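You operate a simulated robot arm through the tools that you are given. There is no shell and no other tool. Be economical: measure what you need, move in short steps, check, and stop when the job is done.

The job below is to be done with a simulated two-armed robot. You get a single attempt, and the scene is never put back.

JOB
Pick up the green cup with one hand, pass it to the other hand and put it on the shelf under the brown sideboard. Set down upright: green cup.

It is judged by the outcome, as a careful person would: the job done as asked, and still so three seconds after it is handed in. It fails if anything else is knocked over, pushed out of place, dropped, spilled or broken.

ROBOT AND FRAMES
Two 7-joint arms with two-finger parallel grippers on one trunk, on a base that drives. Base frame: it is fixed to the floor where the robot stands at the start and does not move with it; the origin is under the middle of the robot, x ahead of it, y to its left, z up; the surface under the hand at the start is at about z = 860. Lengths are in mm, angles in rad, forces in N, time in s.
The left shoulder is at the start at [70, 178, 1045], the right one opposite. With the tool pointing down near the work surface each hand reaches from about 280 to 740 mm from the robot's upright axis, wherever it stands, measured 20 degrees to its own side. Places, roughly: green cup (7x6x10 cm) [500, -100, 900]; shelf under the brown sideboard [600, -100, 400]. Payload 3.43 kg a hand.
Tool frame (each hand has its own): the origin (TCP) lies between the finger pads and is the grasp point; the fingertips stand 30 mm ahead of it; z points along the fingers, y is the line along which they close. The gripper opens to 94 mm. The fingers are 28 mm wide and 10 mm thick; the gripper's body (50 by 96 mm) begins 55 mm behind the TCP.
Orientation is told as [roll, pitch, yaw] about the base's x, y, z axes, in that order, counted from this pose: with the fingers straight down and closing along the base's y, the tool's x points along the base's -x, its y along +y and its z along -z.

CONTROLS
- The arms move only by the tool servo_tool. It takes "left_steps", "right_steps" or both (then of equal length, played together; a hand with none holds still); each is one flat list of numbers, 6 for each row, row after row: the shift along the tool's x, y, z in units of 25 mm (1.0 is 25 mm), then the turn, a rotation vector about the tool's x, y, z in units of 6 degrees (1.0 is 6 degrees). In form: [dx, dy, dz, ax, ay, az, dx, dy, dz, ax, ay, az, ...]. A call has 1 to 12 rows; each row shifts and turns the commanded pose from where the row before left it, along the tool's axes as they then stand. "left_grip" and "right_grip" are, for a hand that has rows, the finger opening in mm, from 0 to 94, set as the call begins (left out, the last holds). A call with a number of a shift or a turn outside -1 to 1 is refused whole. Rows are played at 5 a second. More than 50 mm and 0.15 rad between two rows, or a gripper value outside its range, and nothing of the call is played. A pose out of reach is approached as far as the arm can. The call stops where the force on the tool passes 40 N (or 10 N more than at its start, if that is more) or the arm is blocked; 0.2 s more then pass. Each finger travels about 153 mm/s and halts on what it meets, pressing with about 21 N; the grip force reading is that of the motor and also rises with nothing between the fingers. The clock runs only during rows and for 0.2 s after the last one: add rows that do not move to give the fingers time. It gives the time, the measured TCP pose, the force on the tool (base axes), the opening and the grip force at its end, in the units of the frame above (readings bear some noise), with the torque about the TCP (base axes, N m) and any sound that the robot's microphone picked up.
- Cameras (640 x 400 px; columns grow to the right, rows downward): "scene" is now at [123.4, -33.6, 1346.3]; the picture's right is [-0.42, -0.91, -0.00], its down [-0.66, 0.30, -0.69] and it looks along [0.63, -0.29, -0.72] (base axes); focal length 279 px, centre (320, 200). "left" rides on the left gripper at [76, -14, -103] in its tool frame; the picture's right is [0.18, 0.98, 0.00], its down [-0.75, 0.14, -0.64] and it looks along [-0.63, 0.12, 0.77] (tool axes); focal length 243 px, centre (320, 200). "right" rides on the right gripper at [76, 14, -103] in its tool frame; the picture's right is [-0.18, 0.98, 0.00], its down [-0.75, -0.14, -0.64] and it looks along [-0.63, -0.12, 0.77] (tool axes); focal length 243 px, centre (320, 200). There is no depth. A picture from a camera that has moved, and an enlarged one, comes with that camera's place and axes in the base frame and with its lens.
- camera(camera): a new picture of that camera. It takes no simulated time.
- move_column(by): slides the trunk up (or, below 0, down) by that many mm; the arms and the scene camera ride with it, the base frame stays. It gives what a move gives, with no picture.
- roll_base(legs): drives the robot by 1 to 6 legs, each [ahead, turn to the left] in mm and rad, along the robot's own axes; the way and the turn of a leg run together, so that a leg with both is an arc; at most 1500 mm and 3.142 rad a leg. The arms and the cameras ride along, it lands a little off, and it stops where it bumps. It gives what a move gives.
- pan_tilt(pan, tilt): turns the head with the scene camera to pan (to the left, within 1.501 rad either way) and tilt (down, from -0.506 to 1.204), counted from straight ahead of the robot. It gives what a move gives.
- close_up(camera, box): a new picture of the part [left, top, right, bottom] of that camera's present view, enlarged. It takes no simulated time.
- job_done(): hands the job in; it is judged then, once.

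Work in short steps. Places have to be worked out from the pictures, the camera data and where the tool is seen: move nearer, look again, correct. Check each grasp and each placing, and mend what went wrong. You have 120 turns and 88 pictures in all, those below and enlarged ones among them. Open the grippers and draw the arms clear of the work before you hand the job in, unless the task says otherwise; then end with one line.

The tools are called by a JSON object that holds its "method" and its "body". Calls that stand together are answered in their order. servo_tool: Moves the arms, as the interface text tells. Its arguments: {"type":"object","properties":{"left_steps":{"type":"array"},"left_grip":{"type":"number"},"right_steps":{"type":"array"},"right_grip":{"type":"number"}},"required":[]} The other tools are called the same way: move_column (by) slides the trunk up or down; roll_base (legs) drives the base; pan_tilt (pan, tilt) turns the head that bears the scene camera; camera (camera) takes a picture; close_up (camera, box) takes an enlarged picture of a part of a camera's view; job_done () hands the job in.

At the start:

```text
time_s: 0.0
left_eef_pos: [543.7, 40.6, 1108.0]
left_tcp_rot: [-0.001, 0.0, 0.0]
left_wrist_force: [-0.1, 0.5, -0.2]
left_ft_torque: [0.0, 0.0, 0.03]
left_gripper_width: 93.8
left_grip_force: 0.1
right_eef_pos: [384.2, -285.0, 1083.9]
right_tcp_rot: [0.0, -0.002, 0.0]
right_wrist_force: [-0.9, 0.3, 0.6]
right_ft_torque: [-0.01, 0.0, -0.03]
right_gripper_width: 94.2
right_grip_force: 0.2
trunk travel left (down, up): [-625.0, 215.0]
robot x, y, heading: [2.5, 4.2, -0.001]
head pan, tilt: [-0.435, 0.806]
```

scene: 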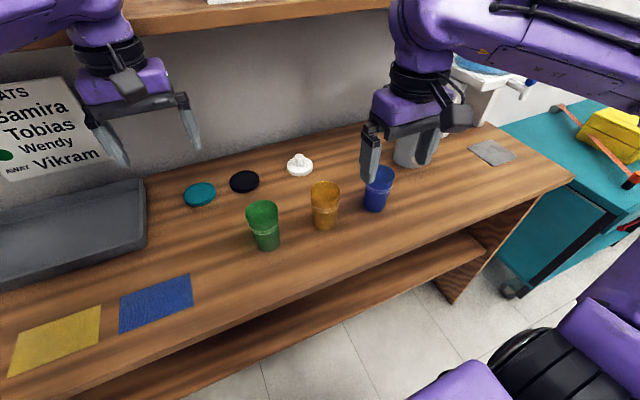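
right: 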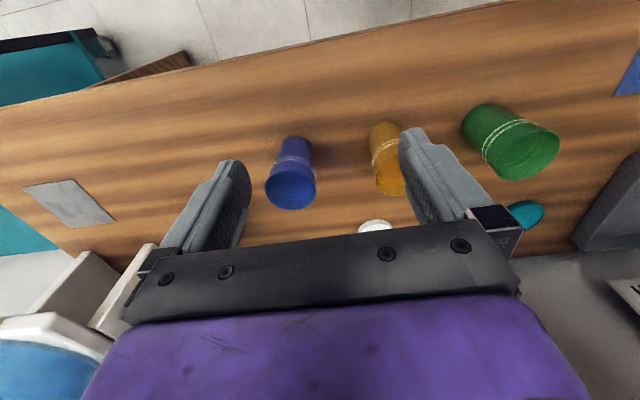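
left: 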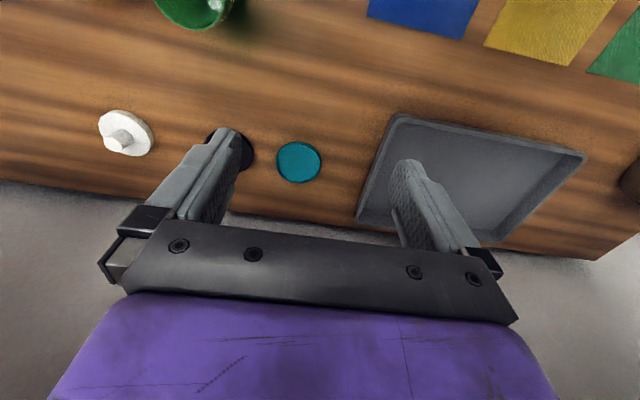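

I estimate the green cup at about (490, -80) from the scene picture. I'll check its contents and neighbours closely before I plan the grasp.

{"method": "close_up", "body": {"camera": "scene", "box": [170, 130, 430, 292]}}

{"method": "close_up", "body": {"camera": "right", "box": [360, 60, 640, 235]}}

```text
2.46 times, centred on (300, 211) of scene
camera zoom: at [123.4, -33.6, 1346.3], right [-0.42, -0.91, 0.0], down [-0.66, 0.3, -0.69], along [0.63, -0.29, -0.72], focal length 687 px, centre (369, 173)
```

zoom: 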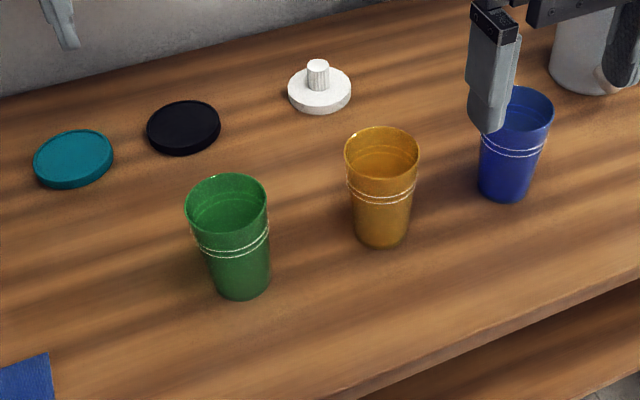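

```text
2.29 times, centred on (500, 148) of right
camera zoom: at [308.1, -271.6, 1185.3], right [0.18, 0.98, 0.0], down [0.75, -0.14, 0.64], along [0.63, -0.12, -0.77], focal length 555 px, centre (-91, 320)
```

zoom: 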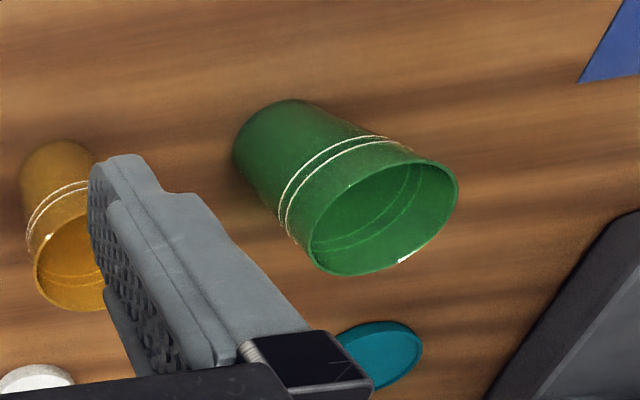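

Both views put the cup axis near (475, -80), with the rim at about z 960. I'll bring the left hand above it and look through its camera before descending.

{"method": "servo_tool", "body": {"left_steps": [0.55, -0.964, 0, 0, 0, 0, 0.55, -0.964, 0, 0, 0, 0, 0.55, -0.964, 0, 0, 0, 0, 0.55, -0.964, 0, 0, 0, 0, 0.55, -0.964, 0, 0, 0, 0, 0, 0, 1, 0, 0, 0, 0, 0, 0.7, 0, 0, 0], "left_grip": 94}}

{"method": "camera", "body": {"camera": "left"}}

{"method": "camera", "body": {"camera": "scene"}}

```text
time_s: 1.6
left_eef_pos: [479.7, -72.8, 1071.0]
left_tcp_rot: [-0.022, -0.001, 0.019]
left_wrist_force: [-0.1, 0.4, -0.1]
left_ft_torque: [-0.01, 0.03, -0.03]
left_gripper_width: 94.0
left_grip_force: 0.1
right_eef_pos: [385.0, -286.2, 1082.5]
right_tcp_rot: [0.002, -0.003, 0.001]
right_wrist_force: [0.0, -1.0, 0.3]
right_ft_torque: [-0.02, 0.04, 0.01]
right_gripper_width: 94.1
right_grip_force: 0.1
trunk travel left (down, up): [-625.0, 215.0]
robot x, y, heading: [-1.5, 1.2, 0.004]
head pan, tilt: [-0.435, 0.806]
```

```text
82 pictures are left
camera left: at [402.3, -86.6, 1175.6], right [-0.2, 0.98, -0.02], down [0.75, 0.17, 0.64], along [0.63, 0.11, -0.77], focal length 243 px, centre (320, 200)
```

left: 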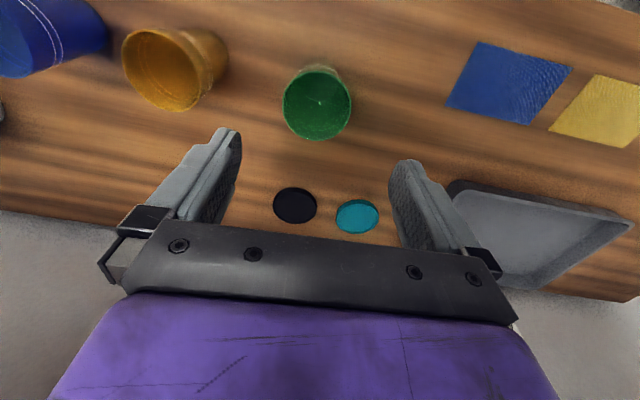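

```text
81 pictures are left
camera scene: at [123.3, -34.0, 1346.3], right [-0.42, -0.91, 0.0], down [-0.66, 0.3, -0.69], along [0.63, -0.29, -0.72], focal length 279 px, centre (320, 200)
```

scene: 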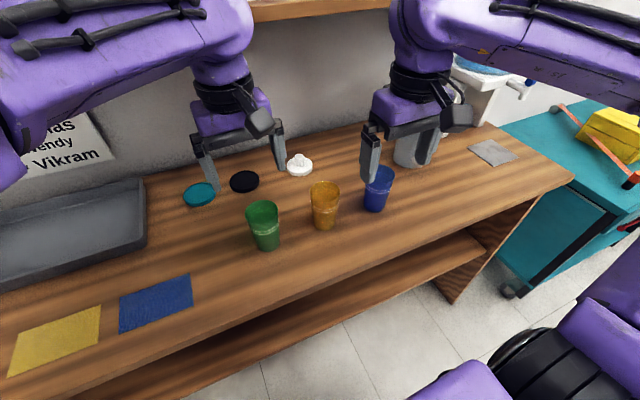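

The left camera puts the cup at (472, -80). It looks empty and sits well between the fingers, so I'll descend with the fingers open.

{"method": "servo_tool", "body": {"left_steps": [0.1, 0, 0, 0, 0, 0, 0, 0, 0.8, 0, 0, 0, 0, 0, 0.8, 0, 0, 0, 0, 0, 0.8, 0, 0, 0, 0, 0, 0.6, 0, 0, 0, 0, 0, 0.6, 0, 0, 0, 0, 0, 0.5, 0, 0, 0, 0, 0, 0.5, 0, 0, 0, 0, 0, 0, 0, 0, 0, 0, 0, 0, 0, 0, 0]}}

{"method": "camera", "body": {"camera": "left"}}

{"method": "camera", "body": {"camera": "scene"}}

```text
time_s: 4.0
left_eef_pos: [489.8, -65.9, 987.5]
left_tcp_rot: [-0.089, -0.017, 0.047]
left_wrist_force: [0.8, -0.3, -0.4]
left_ft_torque: [-0.03, -0.02, 0.0]
left_gripper_width: 93.9
left_grip_force: 0.1
right_eef_pos: [384.7, -286.8, 1083.5]
right_tcp_rot: [-0.001, -0.002, 0.001]
right_wrist_force: [0.1, 0.9, 0.6]
right_ft_torque: [0.03, 0.0, 0.02]
right_gripper_width: 93.9
right_grip_force: 0.1
trunk travel left (down, up): [-625.0, 215.0]
robot x, y, heading: [-3.4, 2.6, 0.006]
head pan, tilt: [-0.435, 0.806]
stopped in row 10 (left hand): the arm was blocked; the commanded pose is now the measured one
```

```text
80 pictures are left
camera left: at [410.5, -76.5, 1089.1], right [-0.23, 0.97, -0.09], down [0.73, 0.23, 0.64], along [0.64, 0.08, -0.76], focal length 243 px, centre (320, 200)
```

left: 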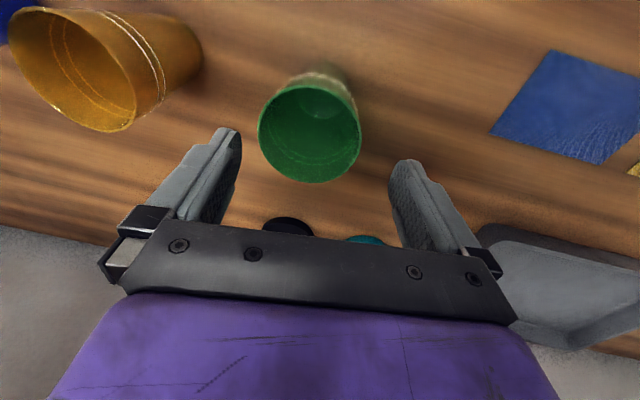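

```text
79 pictures are left
camera scene: at [123.5, -33.4, 1346.3], right [-0.42, -0.91, 0.0], down [-0.66, 0.3, -0.69], along [0.63, -0.29, -0.72], focal length 279 px, centre (320, 200)
```

scene: 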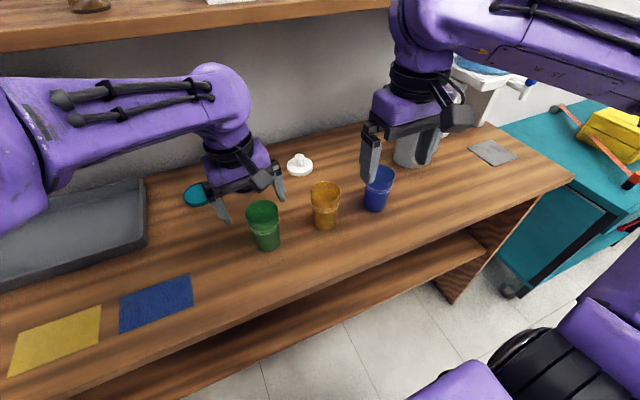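

The left arm hit a joint limit on the cross-body reach, before touching the cup. I'll withdraw it up and to the left, and pick with the right hand instead.

{"method": "servo_tool", "body": {"left_steps": [0, 0, -1, 0, 0, 0, 0, 0, -1, 0, 0, 0, 0, 0, -1, 0, 0, 0, 0, 0, -1, 0, 0, 0, 0, 1, -0.5, 0, 0, 0, 0, 1, 0, 0, 0, 0, 0, 1, 0, 0, 0, 0, 0, 1, 0, 0, 0, 0, 0, 1, 0, 0, 0, 0, 0, 1, 0, 0, 0, 0, 0, 1, 0, 0, 0, 0, 0, 1, 0, 0, 0, 0]}}

```text
time_s: 6.6
left_eef_pos: [476.1, 142.2, 1079.6]
left_tcp_rot: [-0.083, -0.016, 0.044]
left_wrist_force: [0.7, 0.1, 0.4]
left_ft_torque: [0.0, -0.02, 0.01]
left_gripper_width: 94.2
left_grip_force: 0.0
right_eef_pos: [384.5, -284.7, 1083.6]
right_tcp_rot: [0.0, -0.002, 0.003]
right_wrist_force: [0.0, 0.6, -0.3]
right_ft_torque: [-0.01, 0.0, 0.01]
right_gripper_width: 94.1
right_grip_force: 0.1
trunk travel left (down, up): [-625.0, 215.0]
robot x, y, heading: [-1.4, -0.8, 0.0]
head pan, tilt: [-0.435, 0.806]
```

Now the right hand goes over the cup at (473, -80), staying at its current height.

{"method": "servo_tool", "body": {"right_steps": [-0.393, 0.911, 0, 0, 0, 0, -0.393, 0.911, 0, 0, 0, 0, -0.393, 0.911, 0, 0, 0, 0, -0.393, 0.911, 0, 0, 0, 0, -0.393, 0.911, 0, 0, 0, 0, -0.393, 0.911, 0, 0, 0, 0, -0.393, 0.911, 0, 0, 0, 0, -0.393, 0.911, 0, 0, 0, 0, -0.393, 0.911, 0, 0, 0, 0, 0, 0, 0.6, 0, 0, 0, 0, 0, 0.6, 0, 0, 0, 0, 0, 0, 0, 0, 0], "right_grip": 94}}

{"method": "camera", "body": {"camera": "right"}}

```text
time_s: 9.2
left_eef_pos: [475.9, 141.6, 1079.8]
left_tcp_rot: [-0.081, -0.017, 0.043]
left_wrist_force: [0.3, 0.2, -0.4]
left_ft_torque: [-0.01, 0.0, -0.01]
left_gripper_width: 94.0
left_grip_force: 0.2
right_eef_pos: [471.6, -80.2, 1054.1]
right_tcp_rot: [0.0, -0.001, 0.001]
right_wrist_force: [0.3, 0.1, -0.5]
right_ft_torque: [-0.01, 0.01, -0.03]
right_gripper_width: 94.1
right_grip_force: 0.1
trunk travel left (down, up): [-625.0, 215.0]
robot x, y, heading: [1.6, 5.4, -0.002]
head pan, tilt: [-0.435, 0.806]
```

```text
78 pictures are left
camera right: at [394.5, -65.3, 1156.1], right [0.18, 0.98, 0.0], down [0.75, -0.14, 0.64], along [0.63, -0.12, -0.77], focal length 243 px, centre (320, 200)
```

right: 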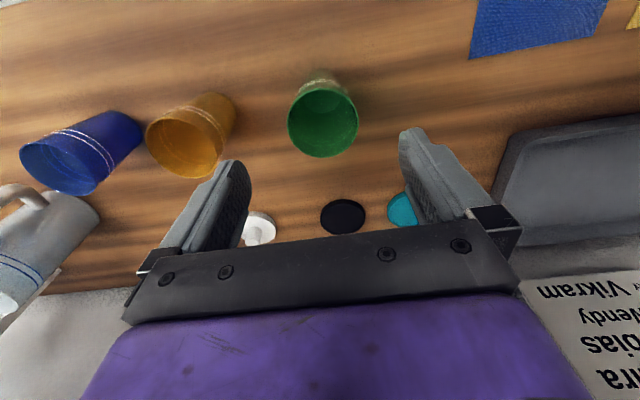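

The rim centre measures (471, -78), well aligned. I'll go down to about z 950.

{"method": "servo_tool", "body": {"right_steps": [0, 0.08, 0.7, 0, 0, 0, 0, 0, 0.7, 0, 0, 0, 0, 0, 0.7, 0, 0, 0, 0, 0, 0.7, 0, 0, 0, 0, 0, 0.7, 0, 0, 0, 0, 0, 0.66, 0, 0, 0, 0, 0, 0, 0, 0, 0]}}

{"method": "camera", "body": {"camera": "right"}}

{"method": "camera", "body": {"camera": "scene"}}

```text
time_s: 10.8
left_eef_pos: [476.3, 141.3, 1079.0]
left_tcp_rot: [-0.082, -0.015, 0.044]
left_wrist_force: [0.3, 0.9, 0.3]
left_ft_torque: [0.02, -0.01, -0.01]
left_gripper_width: 94.1
left_grip_force: 0.0
right_eef_pos: [471.3, -78.1, 949.5]
right_tcp_rot: [0.0, -0.002, -0.001]
right_wrist_force: [-1.1, 1.1, -0.6]
right_ft_torque: [0.01, 0.01, 0.0]
right_gripper_width: 94.0
right_grip_force: 0.0
trunk travel left (down, up): [-625.0, 215.0]
robot x, y, heading: [1.2, 3.6, 0.004]
head pan, tilt: [-0.435, 0.806]
```

```text
77 pictures are left
camera right: at [394.9, -63.9, 1051.2], right [0.18, 0.98, 0.0], down [0.75, -0.14, 0.64], along [0.63, -0.12, -0.77], focal length 243 px, centre (320, 200)
```

right: 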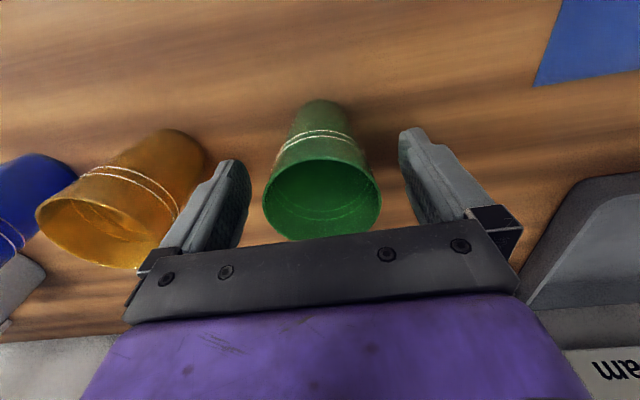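

```text
76 pictures are left
camera scene: at [123.2, -33.4, 1346.3], right [-0.42, -0.91, 0.0], down [-0.66, 0.3, -0.69], along [0.63, -0.29, -0.72], focal length 279 px, centre (320, 200)
```

scene: 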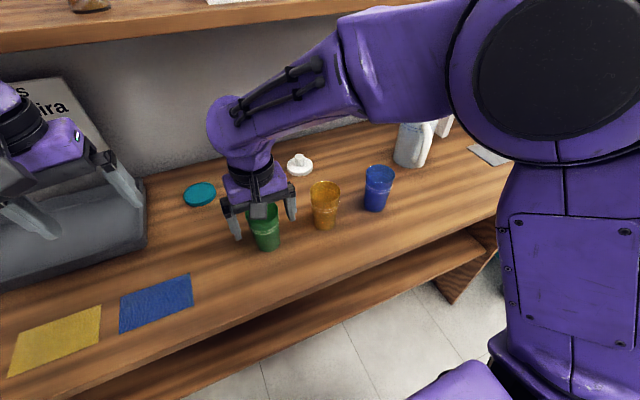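

The fingers straddle the cup symmetrically. I'll close, lift slightly and check.

{"method": "servo_tool", "body": {"right_steps": [0, 0, 0, 0, 0, 0, 0, 0, 0, 0, 0, 0, 0, 0, 0, 0, 0, 0, 0, 0, 0, 0, 0, 0, 0, 0, -0.4, 0, 0, 0, 0, 0, -0.6, 0, 0, 0, 0, 0, 0, 0, 0, 0], "right_grip": 30}}

{"method": "camera", "body": {"camera": "right"}}

{"method": "camera", "body": {"camera": "scene"}}

```text
time_s: 12.4
left_eef_pos: [477.1, 141.5, 1078.8]
left_tcp_rot: [-0.084, -0.015, 0.043]
left_wrist_force: [-0.2, -0.4, 0.6]
left_ft_torque: [0.04, 0.01, 0.0]
left_gripper_width: 93.9
left_grip_force: 0.2
right_eef_pos: [472.3, -77.7, 975.8]
right_tcp_rot: [-0.001, -0.002, 0.002]
right_wrist_force: [0.6, -0.4, 0.6]
right_ft_torque: [-0.01, 0.0, 0.03]
right_gripper_width: 56.3
right_grip_force: 20.5
trunk travel left (down, up): [-625.0, 215.0]
robot x, y, heading: [2.8, 2.2, 0.003]
head pan, tilt: [-0.435, 0.806]
```

```text
75 pictures are left
camera right: at [395.4, -63.5, 1077.2], right [0.18, 0.98, 0.0], down [0.75, -0.14, 0.64], along [0.63, -0.12, -0.77], focal length 243 px, centre (320, 200)
```

right: 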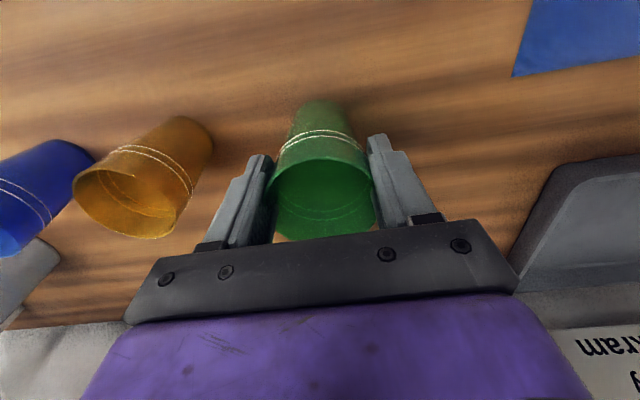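

```text
74 pictures are left
camera scene: at [123.7, -33.4, 1346.3], right [-0.42, -0.91, 0.0], down [-0.66, 0.3, -0.69], along [0.63, -0.29, -0.72], focal length 279 px, centre (320, 200)
```

scene: 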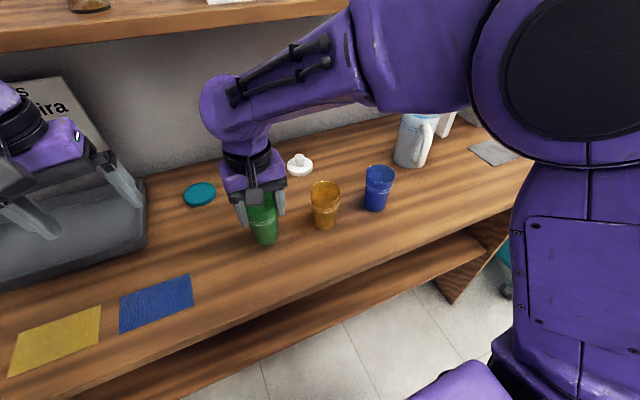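

Grip is solid at 56 mm and the cup hangs upright. I'll lift it to the middle while the left hand pitches toward horizontal to take it from the robot's side.

{"method": "servo_tool", "body": {"right_steps": [0, 0, -0.9, 0, 0, 0, 0, 0, -0.9, 0, 0, 0, 0, 0, -0.9, 0, 0, 0, 0, 0, -0.9, 0, 0, 0, 0, 0, -0.96, 0, 0, 0, -0.54, 0.58, 0, 0, 0, 0, -0.54, 0.58, 0, 0, 0, 0, -0.54, 0.58, 0, 0, 0, 0, -0.54, 0.58, 0, 0, 0, 0, -0.54, 0.58, 0, 0, 0, 0, 0, 0, 0, 0, 0, 0], "left_steps": [0, 0.5, 0, 0, -1, 0, 0, 0.5, 0, 0, -1, 0, 0, 0, 0, 0, -1, 0, 0, 0, 0, 0, -1, 0, 0, 0, 0, 0, -1, 0, 0, 0, 0, 0, -1, 0, 0, 0, 0, 0, -1, 0, 0, 0, 0, 0, -1, 0, 0, 0, 0, 0, -1, 0, 0, 0, 0, 0, -1, 0, 0, 0, 0, 0, -1, 0]}}

{"method": "camera", "body": {"camera": "left"}}

{"method": "camera", "body": {"camera": "scene"}}

```text
time_s: 14.8
left_eef_pos: [475.7, 163.4, 1078.2]
left_tcp_rot: [-0.207, -1.162, 0.232]
left_wrist_force: [0.6, 0.3, -0.4]
left_ft_torque: [0.01, -0.01, 0.01]
left_gripper_width: 94.2
left_grip_force: 0.1
right_eef_pos: [538.1, -4.9, 1090.5]
right_tcp_rot: [0.0, -0.002, -0.002]
right_wrist_force: [0.0, -0.9, -0.8]
right_ft_torque: [0.01, -0.01, 0.01]
right_gripper_width: 56.5
right_grip_force: 20.8
trunk travel left (down, up): [-625.0, 215.0]
robot x, y, heading: [2.0, -0.3, 0.002]
head pan, tilt: [-0.435, 0.806]
```

```text
73 pictures are left
camera left: at [351.9, 141.7, 1049.9], right [-0.11, 0.96, -0.25], down [-0.31, 0.21, 0.93], along [0.95, 0.18, 0.27], focal length 243 px, centre (320, 200)
```

left: 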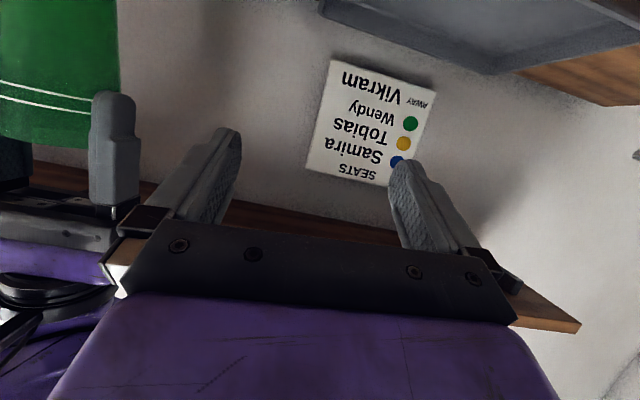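

```text
72 pictures are left
camera scene: at [122.9, -33.9, 1346.4], right [-0.42, -0.91, 0.0], down [-0.65, 0.3, -0.69], along [0.63, -0.29, -0.72], focal length 279 px, centre (320, 200)
```

scene: 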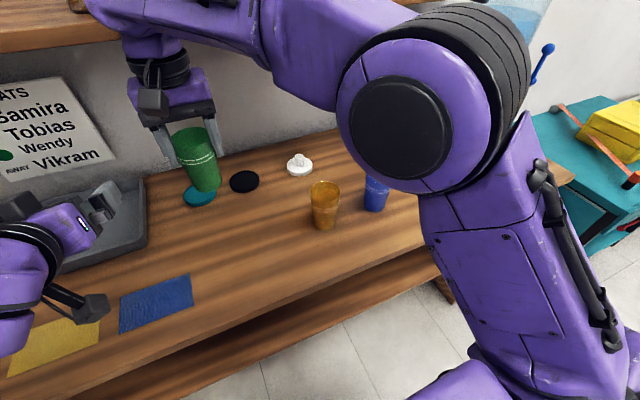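

The cup bottom is at about z 1001. I'll level the left hand's roll and bring it to a standoff in front of the cup, at about (418, -5, 1080) and pointing 23° below horizontal.

{"method": "servo_tool", "body": {"left_steps": [0, 0, 0, 0, 0, 0.87, 0.277, 0, -0.73, 0, 0, 0, 0.277, 0, -0.73, 0, 0, 0, 0.277, 0, -0.73, 0, 0, 0, 0, -0.96, 0, 0, 0, 0, 0, -0.96, 0, 0, 0, 0, 0, -0.96, 0, 0, 0, 0, 0, -0.96, 0, 0, 0, 0, 0, -0.96, 0, 0, 0, 0, 0, -0.96, 0, 0, 0, 0, 0, -0.96, 0, 0, 0, 0]}}

{"method": "camera", "body": {"camera": "left"}}

{"method": "camera", "body": {"camera": "scene"}}

```text
time_s: 17.2
left_eef_pos: [445.3, -16.5, 1097.5]
left_tcp_rot: [0.007, -1.168, 0.0]
left_wrist_force: [-0.4, 0.9, 0.2]
left_ft_torque: [-0.02, -0.01, 0.01]
left_gripper_width: 93.9
left_grip_force: 0.1
left hand out of reach, approached as far as the arm can: row 3, 4
right_eef_pos: [539.8, -7.0, 1089.8]
right_tcp_rot: [0.002, -0.001, 0.0]
right_wrist_force: [-0.2, -0.2, -1.3]
right_ft_torque: [0.0, 0.01, -0.04]
right_gripper_width: 56.5
right_grip_force: 20.8
trunk travel left (down, up): [-625.0, 215.0]
robot x, y, heading: [-0.8, 1.8, 0.0]
head pan, tilt: [-0.435, 0.806]
```

```text
71 pictures are left
camera left: at [320.1, -32.2, 1066.8], right [-0.08, 0.98, -0.17], down [-0.3, 0.14, 0.95], along [0.95, 0.12, 0.28], focal length 243 px, centre (320, 200)
```

left: 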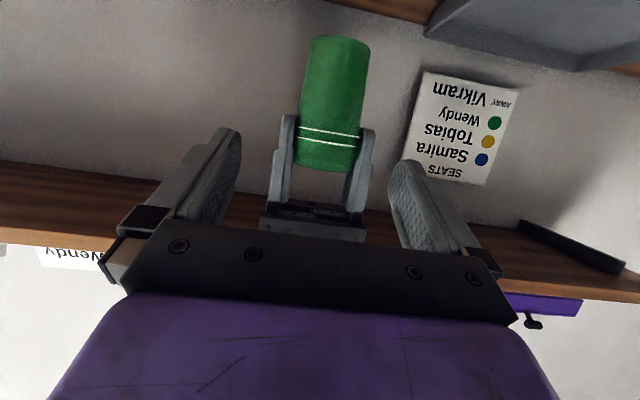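

```text
70 pictures are left
camera scene: at [123.5, -34.9, 1346.3], right [-0.42, -0.91, 0.0], down [-0.66, 0.3, -0.69], along [0.63, -0.29, -0.72], focal length 279 px, centre (320, 200)
```

scene: 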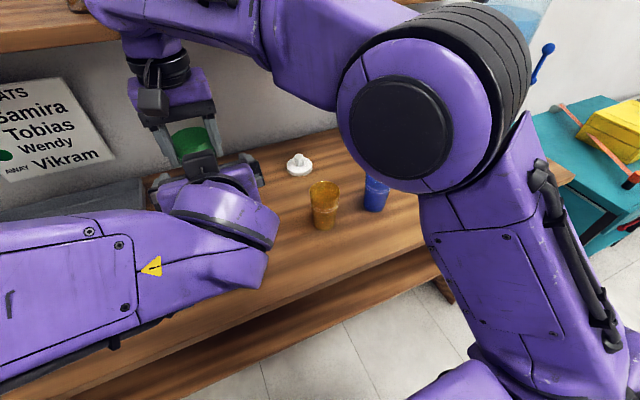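

The left hand is aligned but a bit high. I'll shift it down along its x axis, centre it in y, and advance most of the way.

{"method": "servo_tool", "body": {"left_steps": [0.52, 0.2, 0, 0, 0, 0, 0.52, 0.2, 0, 0, 0, 0, 0, 0, 0.5, 0, 0, 0, 0, 0, 0.5, 0, 0, 0, 0, 0, 0.5, 0, 0, 0, 0, 0, 0, 0, 0, 0]}}

{"method": "camera", "body": {"camera": "left"}}

{"method": "close_up", "body": {"camera": "scene", "box": [90, 60, 330, 210]}}

```text
time_s: 18.6
left_eef_pos: [469.2, -5.8, 1058.4]
left_tcp_rot: [0.006, -1.171, -0.001]
left_wrist_force: [-0.4, -0.7, -0.2]
left_ft_torque: [0.0, 0.0, 0.0]
left_gripper_width: 93.9
left_grip_force: 0.0
right_eef_pos: [539.7, -5.4, 1089.7]
right_tcp_rot: [0.0, -0.001, -0.001]
right_wrist_force: [-0.7, -0.6, -0.1]
right_ft_torque: [0.0, 0.01, 0.0]
right_gripper_width: 56.9
right_grip_force: 21.5
trunk travel left (down, up): [-625.0, 215.0]
robot x, y, heading: [-0.7, 2.7, 0.004]
head pan, tilt: [-0.435, 0.806]
```

```text
69 pictures are left
camera left: at [344.5, -20.5, 1028.0], right [-0.08, 0.98, -0.17], down [-0.3, 0.14, 0.94], along [0.95, 0.12, 0.28], focal length 243 px, centre (320, 200)
```

left: 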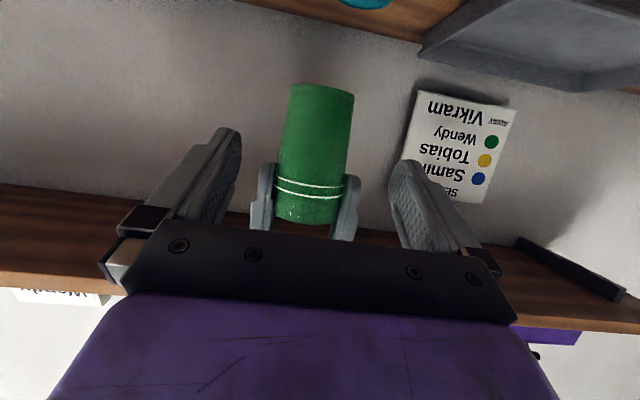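

```text
2.67 times, centred on (210, 135) of scene
camera zoom: at [123.3, -33.2, 1346.3], right [-0.42, -0.91, 0.0], down [-0.66, 0.3, -0.69], along [0.63, -0.29, -0.72], focal length 745 px, centre (613, 373)
```

zoom: 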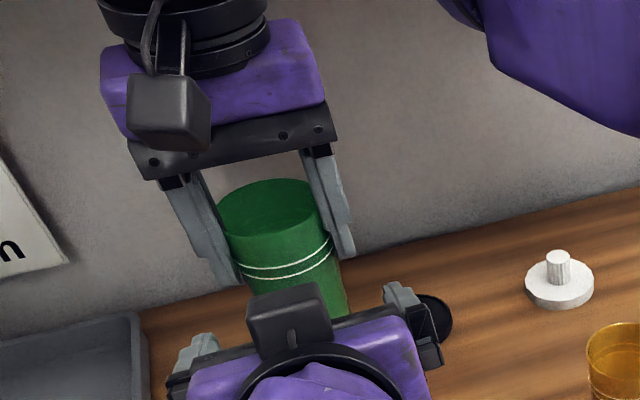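

Alignment in y is good. I'll advance half of the remaining 75 mm, watching the clearance between the two hands.

{"method": "servo_tool", "body": {"left_steps": [0, 0, 0.5, 0, 0, 0, 0, 0, 0.5, 0, 0, 0, 0, 0, 0.5, 0, 0, 0, 0, 0, 0, 0, 0, 0]}}

{"method": "close_up", "body": {"camera": "scene", "box": [90, 60, 330, 210]}}

{"method": "camera", "body": {"camera": "right"}}

```text
time_s: 19.6
left_eef_pos: [503.2, -4.3, 1042.3]
left_tcp_rot: [0.005, -1.171, 0.001]
left_wrist_force: [-0.1, 0.3, -0.8]
left_ft_torque: [0.02, -0.01, 0.01]
left_gripper_width: 93.9
left_grip_force: 0.0
right_eef_pos: [538.4, -5.2, 1089.4]
right_tcp_rot: [0.001, -0.002, -0.002]
right_wrist_force: [0.4, 0.2, -0.2]
right_ft_torque: [0.0, 0.0, 0.03]
right_gripper_width: 56.6
right_grip_force: 20.8
trunk travel left (down, up): [-625.0, 215.0]
robot x, y, heading: [-1.5, 1.2, -0.003]
head pan, tilt: [-0.435, 0.806]
```

```text
2.67 times, centred on (210, 135) of scene
camera zoom: at [123.2, -33.3, 1346.3], right [-0.42, -0.91, 0.0], down [-0.66, 0.3, -0.69], along [0.63, -0.29, -0.72], focal length 745 px, centre (613, 373)
```

zoom: 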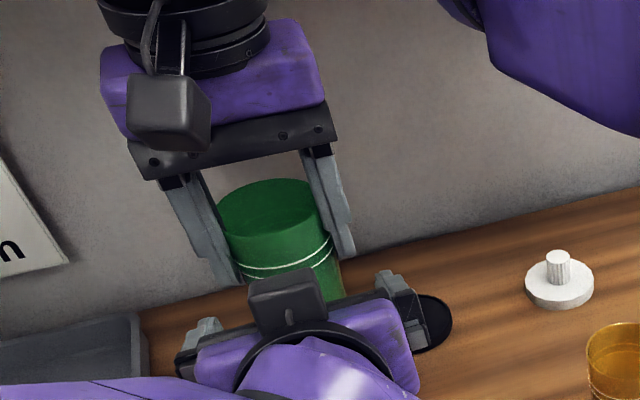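

```text
66 pictures are left
camera right: at [462.4, 8.9, 1191.9], right [0.18, 0.98, 0.0], down [0.75, -0.14, 0.64], along [0.63, -0.12, -0.77], focal length 243 px, centre (320, 200)
```

right: 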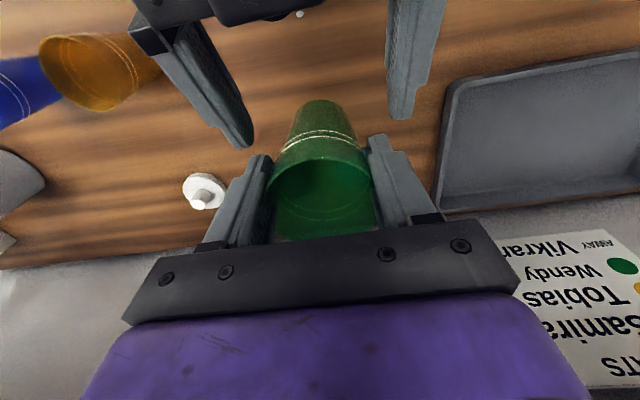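

The right camera shows the left fingers on either side of the cup with clear room. I'll advance the remaining ~38 mm.

{"method": "servo_tool", "body": {"left_steps": [0, 0, 0.4, 0, 0, 0, 0, 0, 0.4, 0, 0, 0, 0, 0, 0.4, 0, 0, 0, 0, 0, 0.3, 0, 0, 0, 0, 0, 0, 0, 0, 0]}}

{"method": "camera", "body": {"camera": "left"}}

{"method": "camera", "body": {"camera": "right"}}

```text
time_s: 20.8
left_eef_pos: [538.6, -4.5, 1030.3]
left_tcp_rot: [0.006, -1.17, -0.002]
left_wrist_force: [1.0, 0.4, -1.0]
left_ft_torque: [0.0, 0.01, 0.05]
left_gripper_width: 94.0
left_grip_force: 0.1
right_eef_pos: [541.2, -5.2, 1090.8]
right_tcp_rot: [-0.001, -0.003, 0.0]
right_wrist_force: [-0.2, 0.8, -0.2]
right_ft_torque: [-0.01, 0.0, 0.0]
right_gripper_width: 56.7
right_grip_force: 21.1
trunk travel left (down, up): [-625.0, 215.0]
robot x, y, heading: [0.1, 0.6, 0.002]
head pan, tilt: [-0.435, 0.806]
```

```text
65 pictures are left
camera left: at [413.4, -20.4, 998.5], right [-0.08, 0.98, -0.17], down [-0.3, 0.14, 0.94], along [0.95, 0.12, 0.28], focal length 243 px, centre (320, 200)
```

left: 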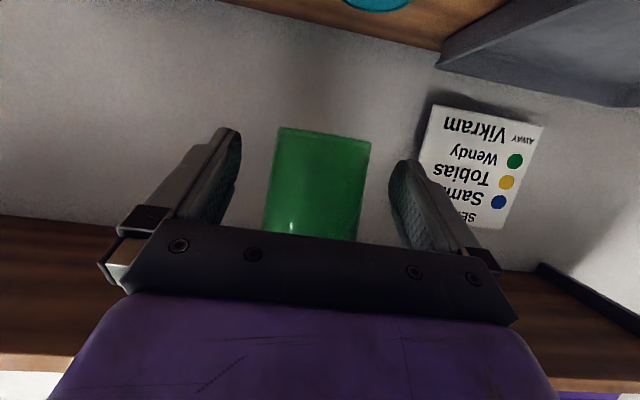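

```text
64 pictures are left
camera right: at [462.4, 9.0, 1191.9], right [0.18, 0.98, 0.0], down [0.75, -0.14, 0.64], along [0.63, -0.12, -0.77], focal length 243 px, centre (320, 200)
```

right: 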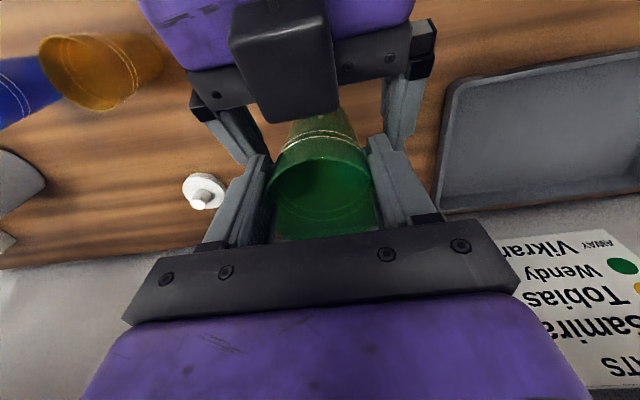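

Left fingers bracket the lower half of the cup. I'll close the left hand while the right keeps holding.

{"method": "servo_tool", "body": {"left_steps": [0, 0, 0, 0, 0, 0, 0, 0, 0, 0, 0, 0, 0, 0, 0, 0, 0, 0, 0, 0, 0, 0, 0, 0, 0, 0, 0, 0, 0, 0], "left_grip": 25}}

{"method": "camera", "body": {"camera": "left"}}

{"method": "camera", "body": {"camera": "right"}}

```text
time_s: 22.0
left_eef_pos: [537.4, -5.6, 1028.5]
left_tcp_rot: [0.006, -1.169, 0.001]
left_wrist_force: [0.7, -4.5, -1.1]
left_ft_torque: [0.21, 0.08, -0.05]
left_gripper_width: 51.1
left_grip_force: 21.6
right_eef_pos: [540.6, -5.2, 1088.5]
right_tcp_rot: [0.001, -0.002, 0.001]
right_wrist_force: [-1.9, 4.4, 1.9]
right_ft_torque: [0.06, 0.02, 0.06]
right_gripper_width: 56.6
right_grip_force: 20.8
trunk travel left (down, up): [-625.0, 215.0]
robot x, y, heading: [-5.0, 0.6, 0.003]
head pan, tilt: [-0.435, 0.806]
```

```text
63 pictures are left
camera left: at [413.3, -20.6, 998.4], right [-0.08, 0.98, -0.17], down [-0.3, 0.14, 0.95], along [0.95, 0.12, 0.28], focal length 243 px, centre (320, 200)
```

left: 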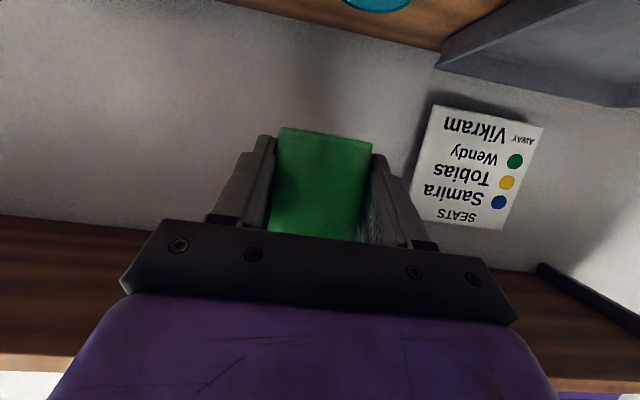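

```text
62 pictures are left
camera right: at [462.5, 9.0, 1191.8], right [0.18, 0.98, 0.0], down [0.75, -0.14, 0.64], along [0.63, -0.12, -0.77], focal length 243 px, centre (320, 200)
```

right: 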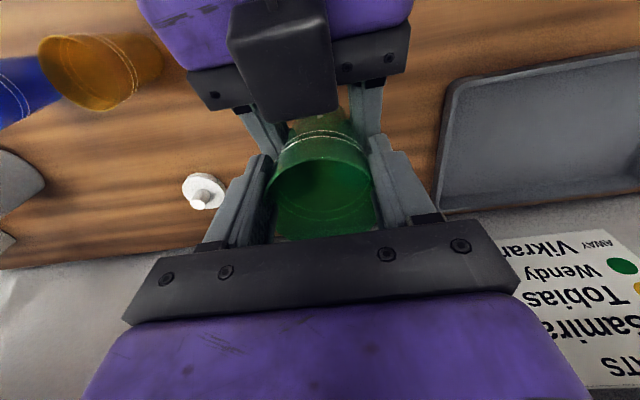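

The left hand holds the cup at 51 mm with 21 N. I'll open the right hand and raise it straight up.

{"method": "servo_tool", "body": {"right_steps": [0, 0, 0, 0, 0, 0, 0, 0, 0, 0, 0, 0, 0, 0, 0, 0, 0, 0, 0, 0, -0.5, 0, 0, 0, 0, 0, -0.7, 0, 0, 0, 0, 0, -0.8, 0, 0, 0, 0, 0, -0.8, 0, 0, 0, 0, 0, -0.8, 0, 0, 0], "right_grip": 80}}

{"method": "camera", "body": {"camera": "right"}}

{"method": "camera", "body": {"camera": "scene"}}

```text
time_s: 23.8
left_eef_pos: [538.4, -4.4, 1028.3]
left_tcp_rot: [0.007, -1.169, -0.001]
left_wrist_force: [0.5, -0.5, 0.4]
left_ft_torque: [-0.01, 0.02, 0.01]
left_gripper_width: 51.0
left_grip_force: 20.8
right_eef_pos: [540.2, -6.4, 1179.3]
right_tcp_rot: [-0.001, -0.003, 0.0]
right_wrist_force: [-0.7, -0.2, -0.4]
right_ft_torque: [0.0, -0.01, 0.02]
right_gripper_width: 80.1
right_grip_force: 0.1
trunk travel left (down, up): [-625.0, 215.0]
robot x, y, heading: [1.3, 3.0, 0.004]
head pan, tilt: [-0.435, 0.806]
```

```text
61 pictures are left
camera right: at [464.1, 8.0, 1280.8], right [0.18, 0.98, 0.0], down [0.75, -0.14, 0.64], along [0.63, -0.12, -0.77], focal length 243 px, centre (320, 200)
```

right: 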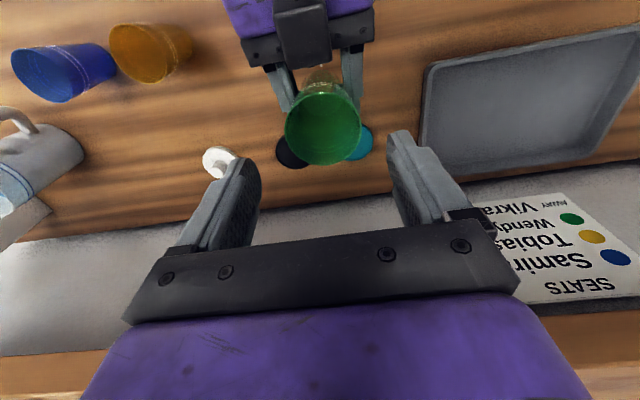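

```text
60 pictures are left
camera scene: at [123.7, -33.3, 1346.3], right [-0.42, -0.91, 0.0], down [-0.66, 0.3, -0.69], along [0.63, -0.29, -0.72], focal length 279 px, centre (320, 200)
```

scene: 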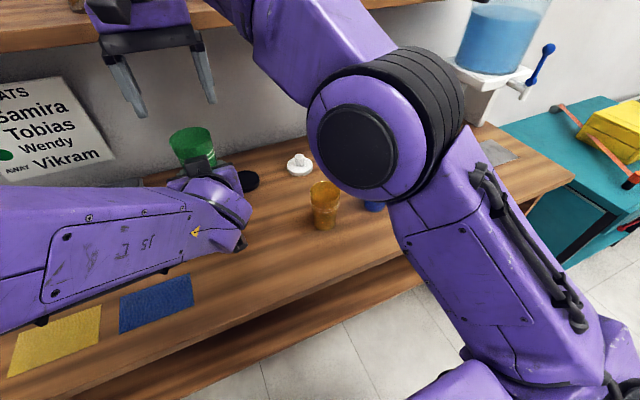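

Handover complete. I'll draw the right arm back to its own side, well clear.

{"method": "servo_tool", "body": {"right_steps": [0.52, -0.93, 0, 0, 0, 0, 0.52, -0.93, 0, 0, 0, 0, 0.52, -0.93, 0, 0, 0, 0, 0.52, -0.93, 0, 0, 0, 0, 0.52, -0.93, 0, 0, 0, 0, 0.52, -0.93, 0, 0, 0, 0, 0.52, -0.93, 0, 0, 0, 0, 0.52, -0.93, 0, 0, 0, 0, 0.52, -0.93, 0, 0, 0, 0, 0.52, -0.93, 0, 0, 0, 0, 0.52, -0.93, 0, 0, 0, 0, 0.52, -0.93, 0, 0, 0, 0]}}

{"method": "pan_tilt", "body": {"pan": 0.0, "tilt": 1.0}}

{"method": "camera", "body": {"camera": "scene"}}

```text
time_s: 26.4
left_eef_pos: [539.5, -5.8, 1028.4]
left_tcp_rot: [0.01, -1.169, -0.004]
left_wrist_force: [0.4, -0.4, -0.4]
left_ft_torque: [-0.01, -0.02, 0.06]
left_gripper_width: 51.0
left_grip_force: 21.3
right_eef_pos: [384.1, -287.7, 1177.4]
right_tcp_rot: [0.001, -0.001, -0.001]
right_wrist_force: [0.5, 0.4, -0.6]
right_ft_torque: [0.01, 0.0, 0.02]
right_gripper_width: 80.0
right_grip_force: 0.0
trunk travel left (down, up): [-625.0, 215.0]
robot x, y, heading: [2.8, 1.3, 0.005]
head pan, tilt: [-0.435, 0.806]
```

```text
time_s: 27.3
left_eef_pos: [538.6, -4.5, 1028.7]
left_tcp_rot: [0.006, -1.17, 0.0]
left_wrist_force: [0.2, 0.2, 0.0]
left_ft_torque: [0.01, 0.02, -0.03]
left_gripper_width: 51.2
left_grip_force: 21.0
right_eef_pos: [383.9, -285.6, 1178.9]
right_tcp_rot: [0.001, -0.002, 0.001]
right_wrist_force: [-0.5, -0.5, 0.3]
right_ft_torque: [-0.01, 0.0, 0.0]
right_gripper_width: 80.1
right_grip_force: 0.1
trunk travel left (down, up): [-625.0, 215.0]
robot x, y, heading: [-1.5, -2.1, -0.002]
head pan, tilt: [0.0, 1.0]
```

```text
59 pictures are left
camera scene: at [120.2, 0.1, 1331.8], right [0.0, -1.0, 0.0], down [-0.84, 0.0, -0.54], along [0.54, 0.0, -0.84], focal length 279 px, centre (320, 200)
```

scene: 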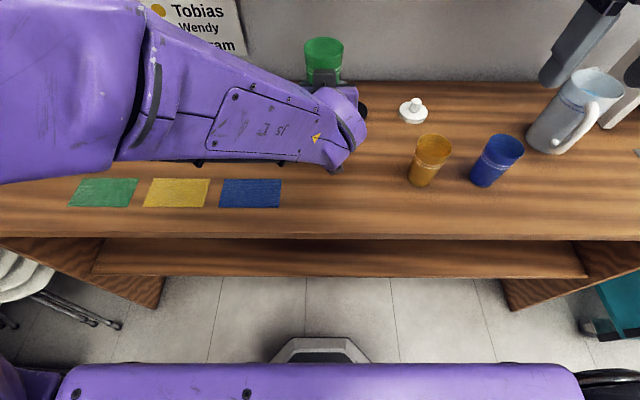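

The scene view shows the table's front edge at x≈340, with the shelf edge recessed to about x≈435. I'll back the base away with the cup held level before lowering the trunk.

{"method": "roll_base", "body": {"legs": [[-420, 0]]}}

{"method": "camera", "body": {"camera": "scene"}}

```text
time_s: 29.9
left_eef_pos: [109.1, -3.6, 1027.8]
left_tcp_rot: [0.007, -1.169, 0.006]
left_wrist_force: [-0.2, -0.5, 0.6]
left_ft_torque: [-0.01, 0.02, -0.02]
left_gripper_width: 50.5
left_grip_force: 21.3
right_eef_pos: [-42.8, -283.7, 1176.6]
right_tcp_rot: [0.001, -0.002, 0.006]
right_wrist_force: [-0.4, -0.7, 0.1]
right_ft_torque: [0.05, 0.01, -0.02]
right_gripper_width: 80.0
right_grip_force: 0.0
trunk travel left (down, up): [-625.0, 215.0]
robot x, y, heading: [-426.0, -3.9, 0.006]
head pan, tilt: [0.0, 1.0]
```

```text
58 pictures are left
camera scene: at [-308.2, -0.4, 1331.8], right [0.01, -1.0, 0.0], down [-0.84, -0.01, -0.54], along [0.54, 0.0, -0.84], focal length 279 px, centre (320, 200)
```

scene: 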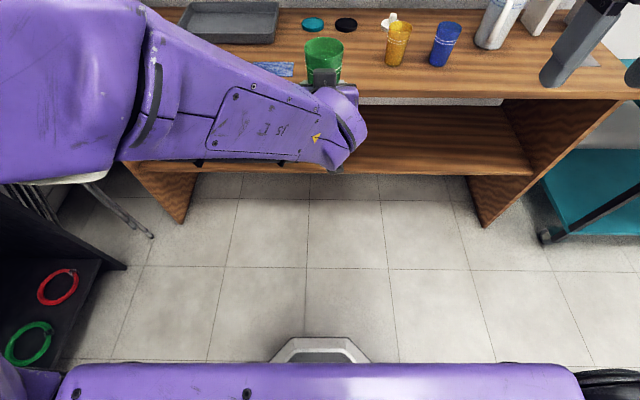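

All clear: the shelf is empty in view, and the dark rack with rings is off to the left. I'll lower the trunk 480 mm and look at the shelf from lower down.

{"method": "move_column", "body": {"by": -480}}

{"method": "pan_tilt", "body": {"pan": 0.0, "tilt": 0.55}}

{"method": "camera", "body": {"camera": "scene"}}

{"method": "camera", "body": {"camera": "left"}}

```text
refused: -480 is not a number from -400 to 400
```

```text
time_s: 30.8
left_eef_pos: [109.6, -3.3, 1028.4]
left_tcp_rot: [0.008, -1.17, 0.005]
left_wrist_force: [-0.2, 0.6, -0.3]
left_ft_torque: [0.02, 0.01, 0.03]
left_gripper_width: 50.9
left_grip_force: 21.0
right_eef_pos: [-42.3, -284.8, 1177.6]
right_tcp_rot: [0.0, -0.001, 0.006]
right_wrist_force: [-0.9, 0.4, -0.7]
right_ft_torque: [0.0, 0.01, 0.03]
right_gripper_width: 80.0
right_grip_force: 0.0
trunk travel left (down, up): [-625.0, 215.0]
robot x, y, heading: [-426.2, 2.9, 0.008]
head pan, tilt: [0.0, 0.55]
```

```text
57 pictures are left
camera scene: at [-287.9, -0.3, 1368.2], right [0.01, -1.0, 0.0], down [-0.52, 0.0, -0.85], along [0.85, 0.01, -0.52], focal length 279 px, centre (320, 200)
```

scene: 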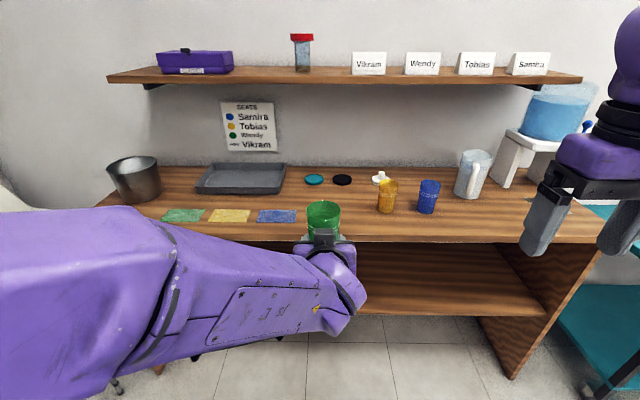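

```text
56 pictures are left
camera left: at [-14.9, -19.4, 998.3], right [-0.08, 0.98, -0.17], down [-0.3, 0.13, 0.95], along [0.95, 0.13, 0.28], focal length 243 px, centre (320, 200)
```

left: 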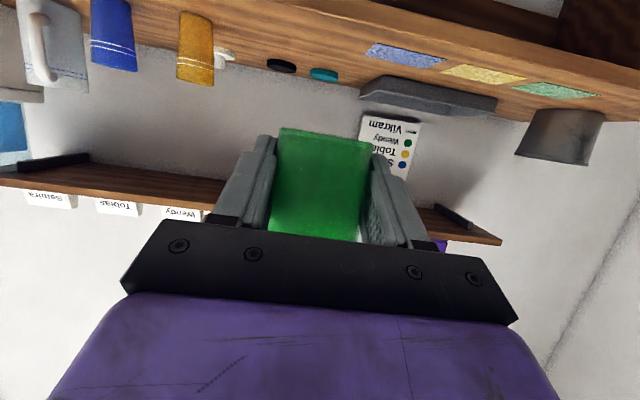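

The trunk takes at most 400 mm per call, so I'll lower it by 380 first and look.

{"method": "move_column", "body": {"by": -380}}

{"method": "camera", "body": {"camera": "scene"}}

{"method": "camera", "body": {"camera": "left"}}

```text
time_s: 34.5
left_eef_pos: [109.0, -2.2, 648.2]
left_tcp_rot: [0.008, -1.17, 0.006]
left_wrist_force: [-0.1, 0.2, 0.2]
left_ft_torque: [0.03, 0.03, -0.02]
left_gripper_width: 51.1
left_grip_force: 21.0
right_eef_pos: [-43.3, -283.0, 798.3]
right_tcp_rot: [0.0, -0.001, 0.007]
right_wrist_force: [0.6, 0.2, -0.8]
right_ft_torque: [0.0, 0.01, -0.01]
right_gripper_width: 79.9
right_grip_force: 0.1
trunk travel left (down, up): [-245.0, 595.0]
robot x, y, heading: [-425.6, -2.8, 0.009]
head pan, tilt: [0.0, 0.55]
```

```text
55 pictures are left
camera scene: at [-288.2, -0.2, 988.3], right [0.01, -1.0, 0.0], down [-0.52, 0.0, -0.85], along [0.85, 0.01, -0.52], focal length 279 px, centre (320, 200)
```

scene: 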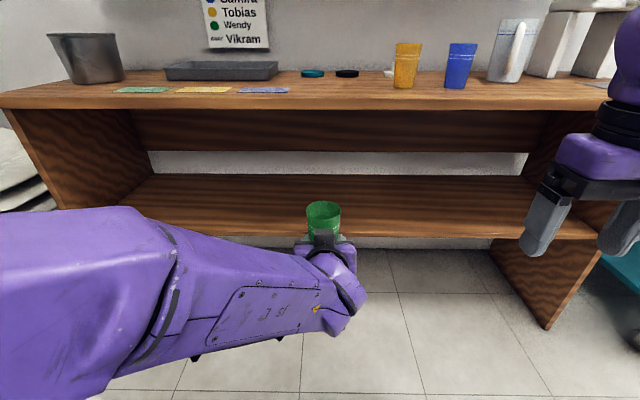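

```text
54 pictures are left
camera left: at [-15.1, -19.3, 618.5], right [-0.08, 0.98, -0.17], down [-0.3, 0.13, 0.94], along [0.95, 0.13, 0.28], focal length 243 px, centre (320, 200)
```

left: 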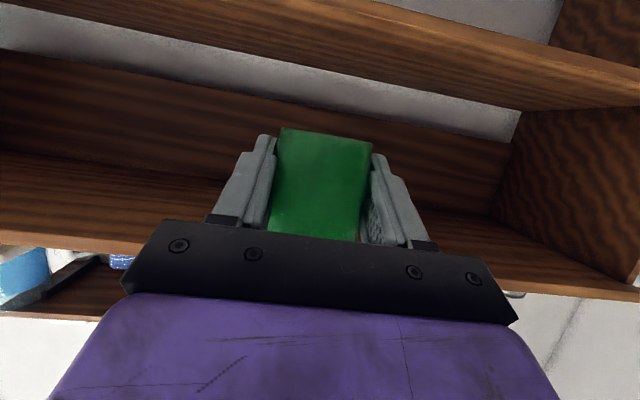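

The shelf is visible and empty. I'll zoom on its front edge to measure its height.

{"method": "close_up", "body": {"camera": "scene", "box": [340, 160, 500, 260]}}

{"method": "close_up", "body": {"camera": "left", "box": [380, 0, 640, 162]}}

```text
4.00 times, centred on (420, 210) of scene
camera zoom: at [-288.2, -0.2, 988.3], right [0.01, -1.0, 0.0], down [-0.52, 0.0, -0.85], along [0.85, 0.01, -0.52], focal length 1117 px, centre (-80, 160)
```

zoom: 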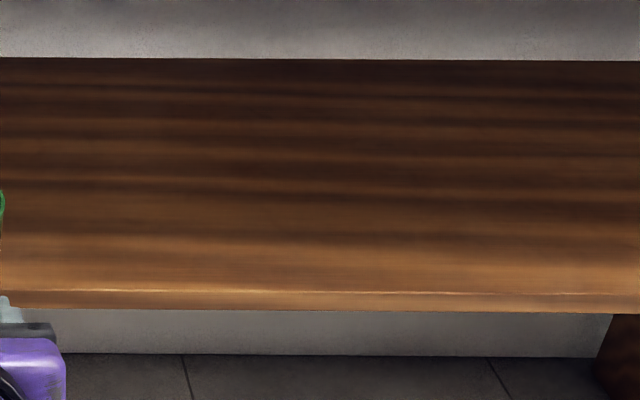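

```text
2.46 times, centred on (510, 81) of left
camera zoom: at [-15.1, -19.3, 618.5], right [-0.08, 0.98, -0.17], down [-0.3, 0.13, 0.94], along [0.95, 0.13, 0.28], focal length 597 px, centre (-148, 493)
```

zoom: 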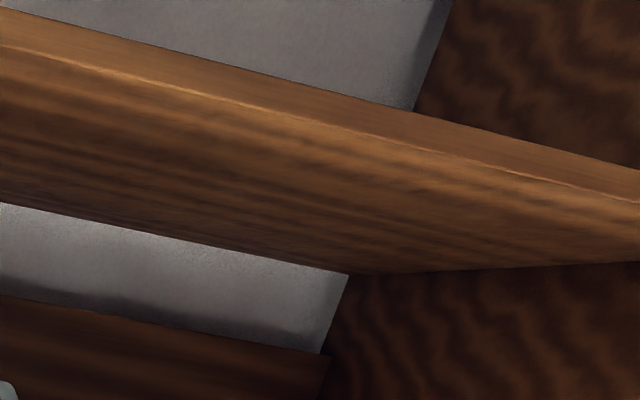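

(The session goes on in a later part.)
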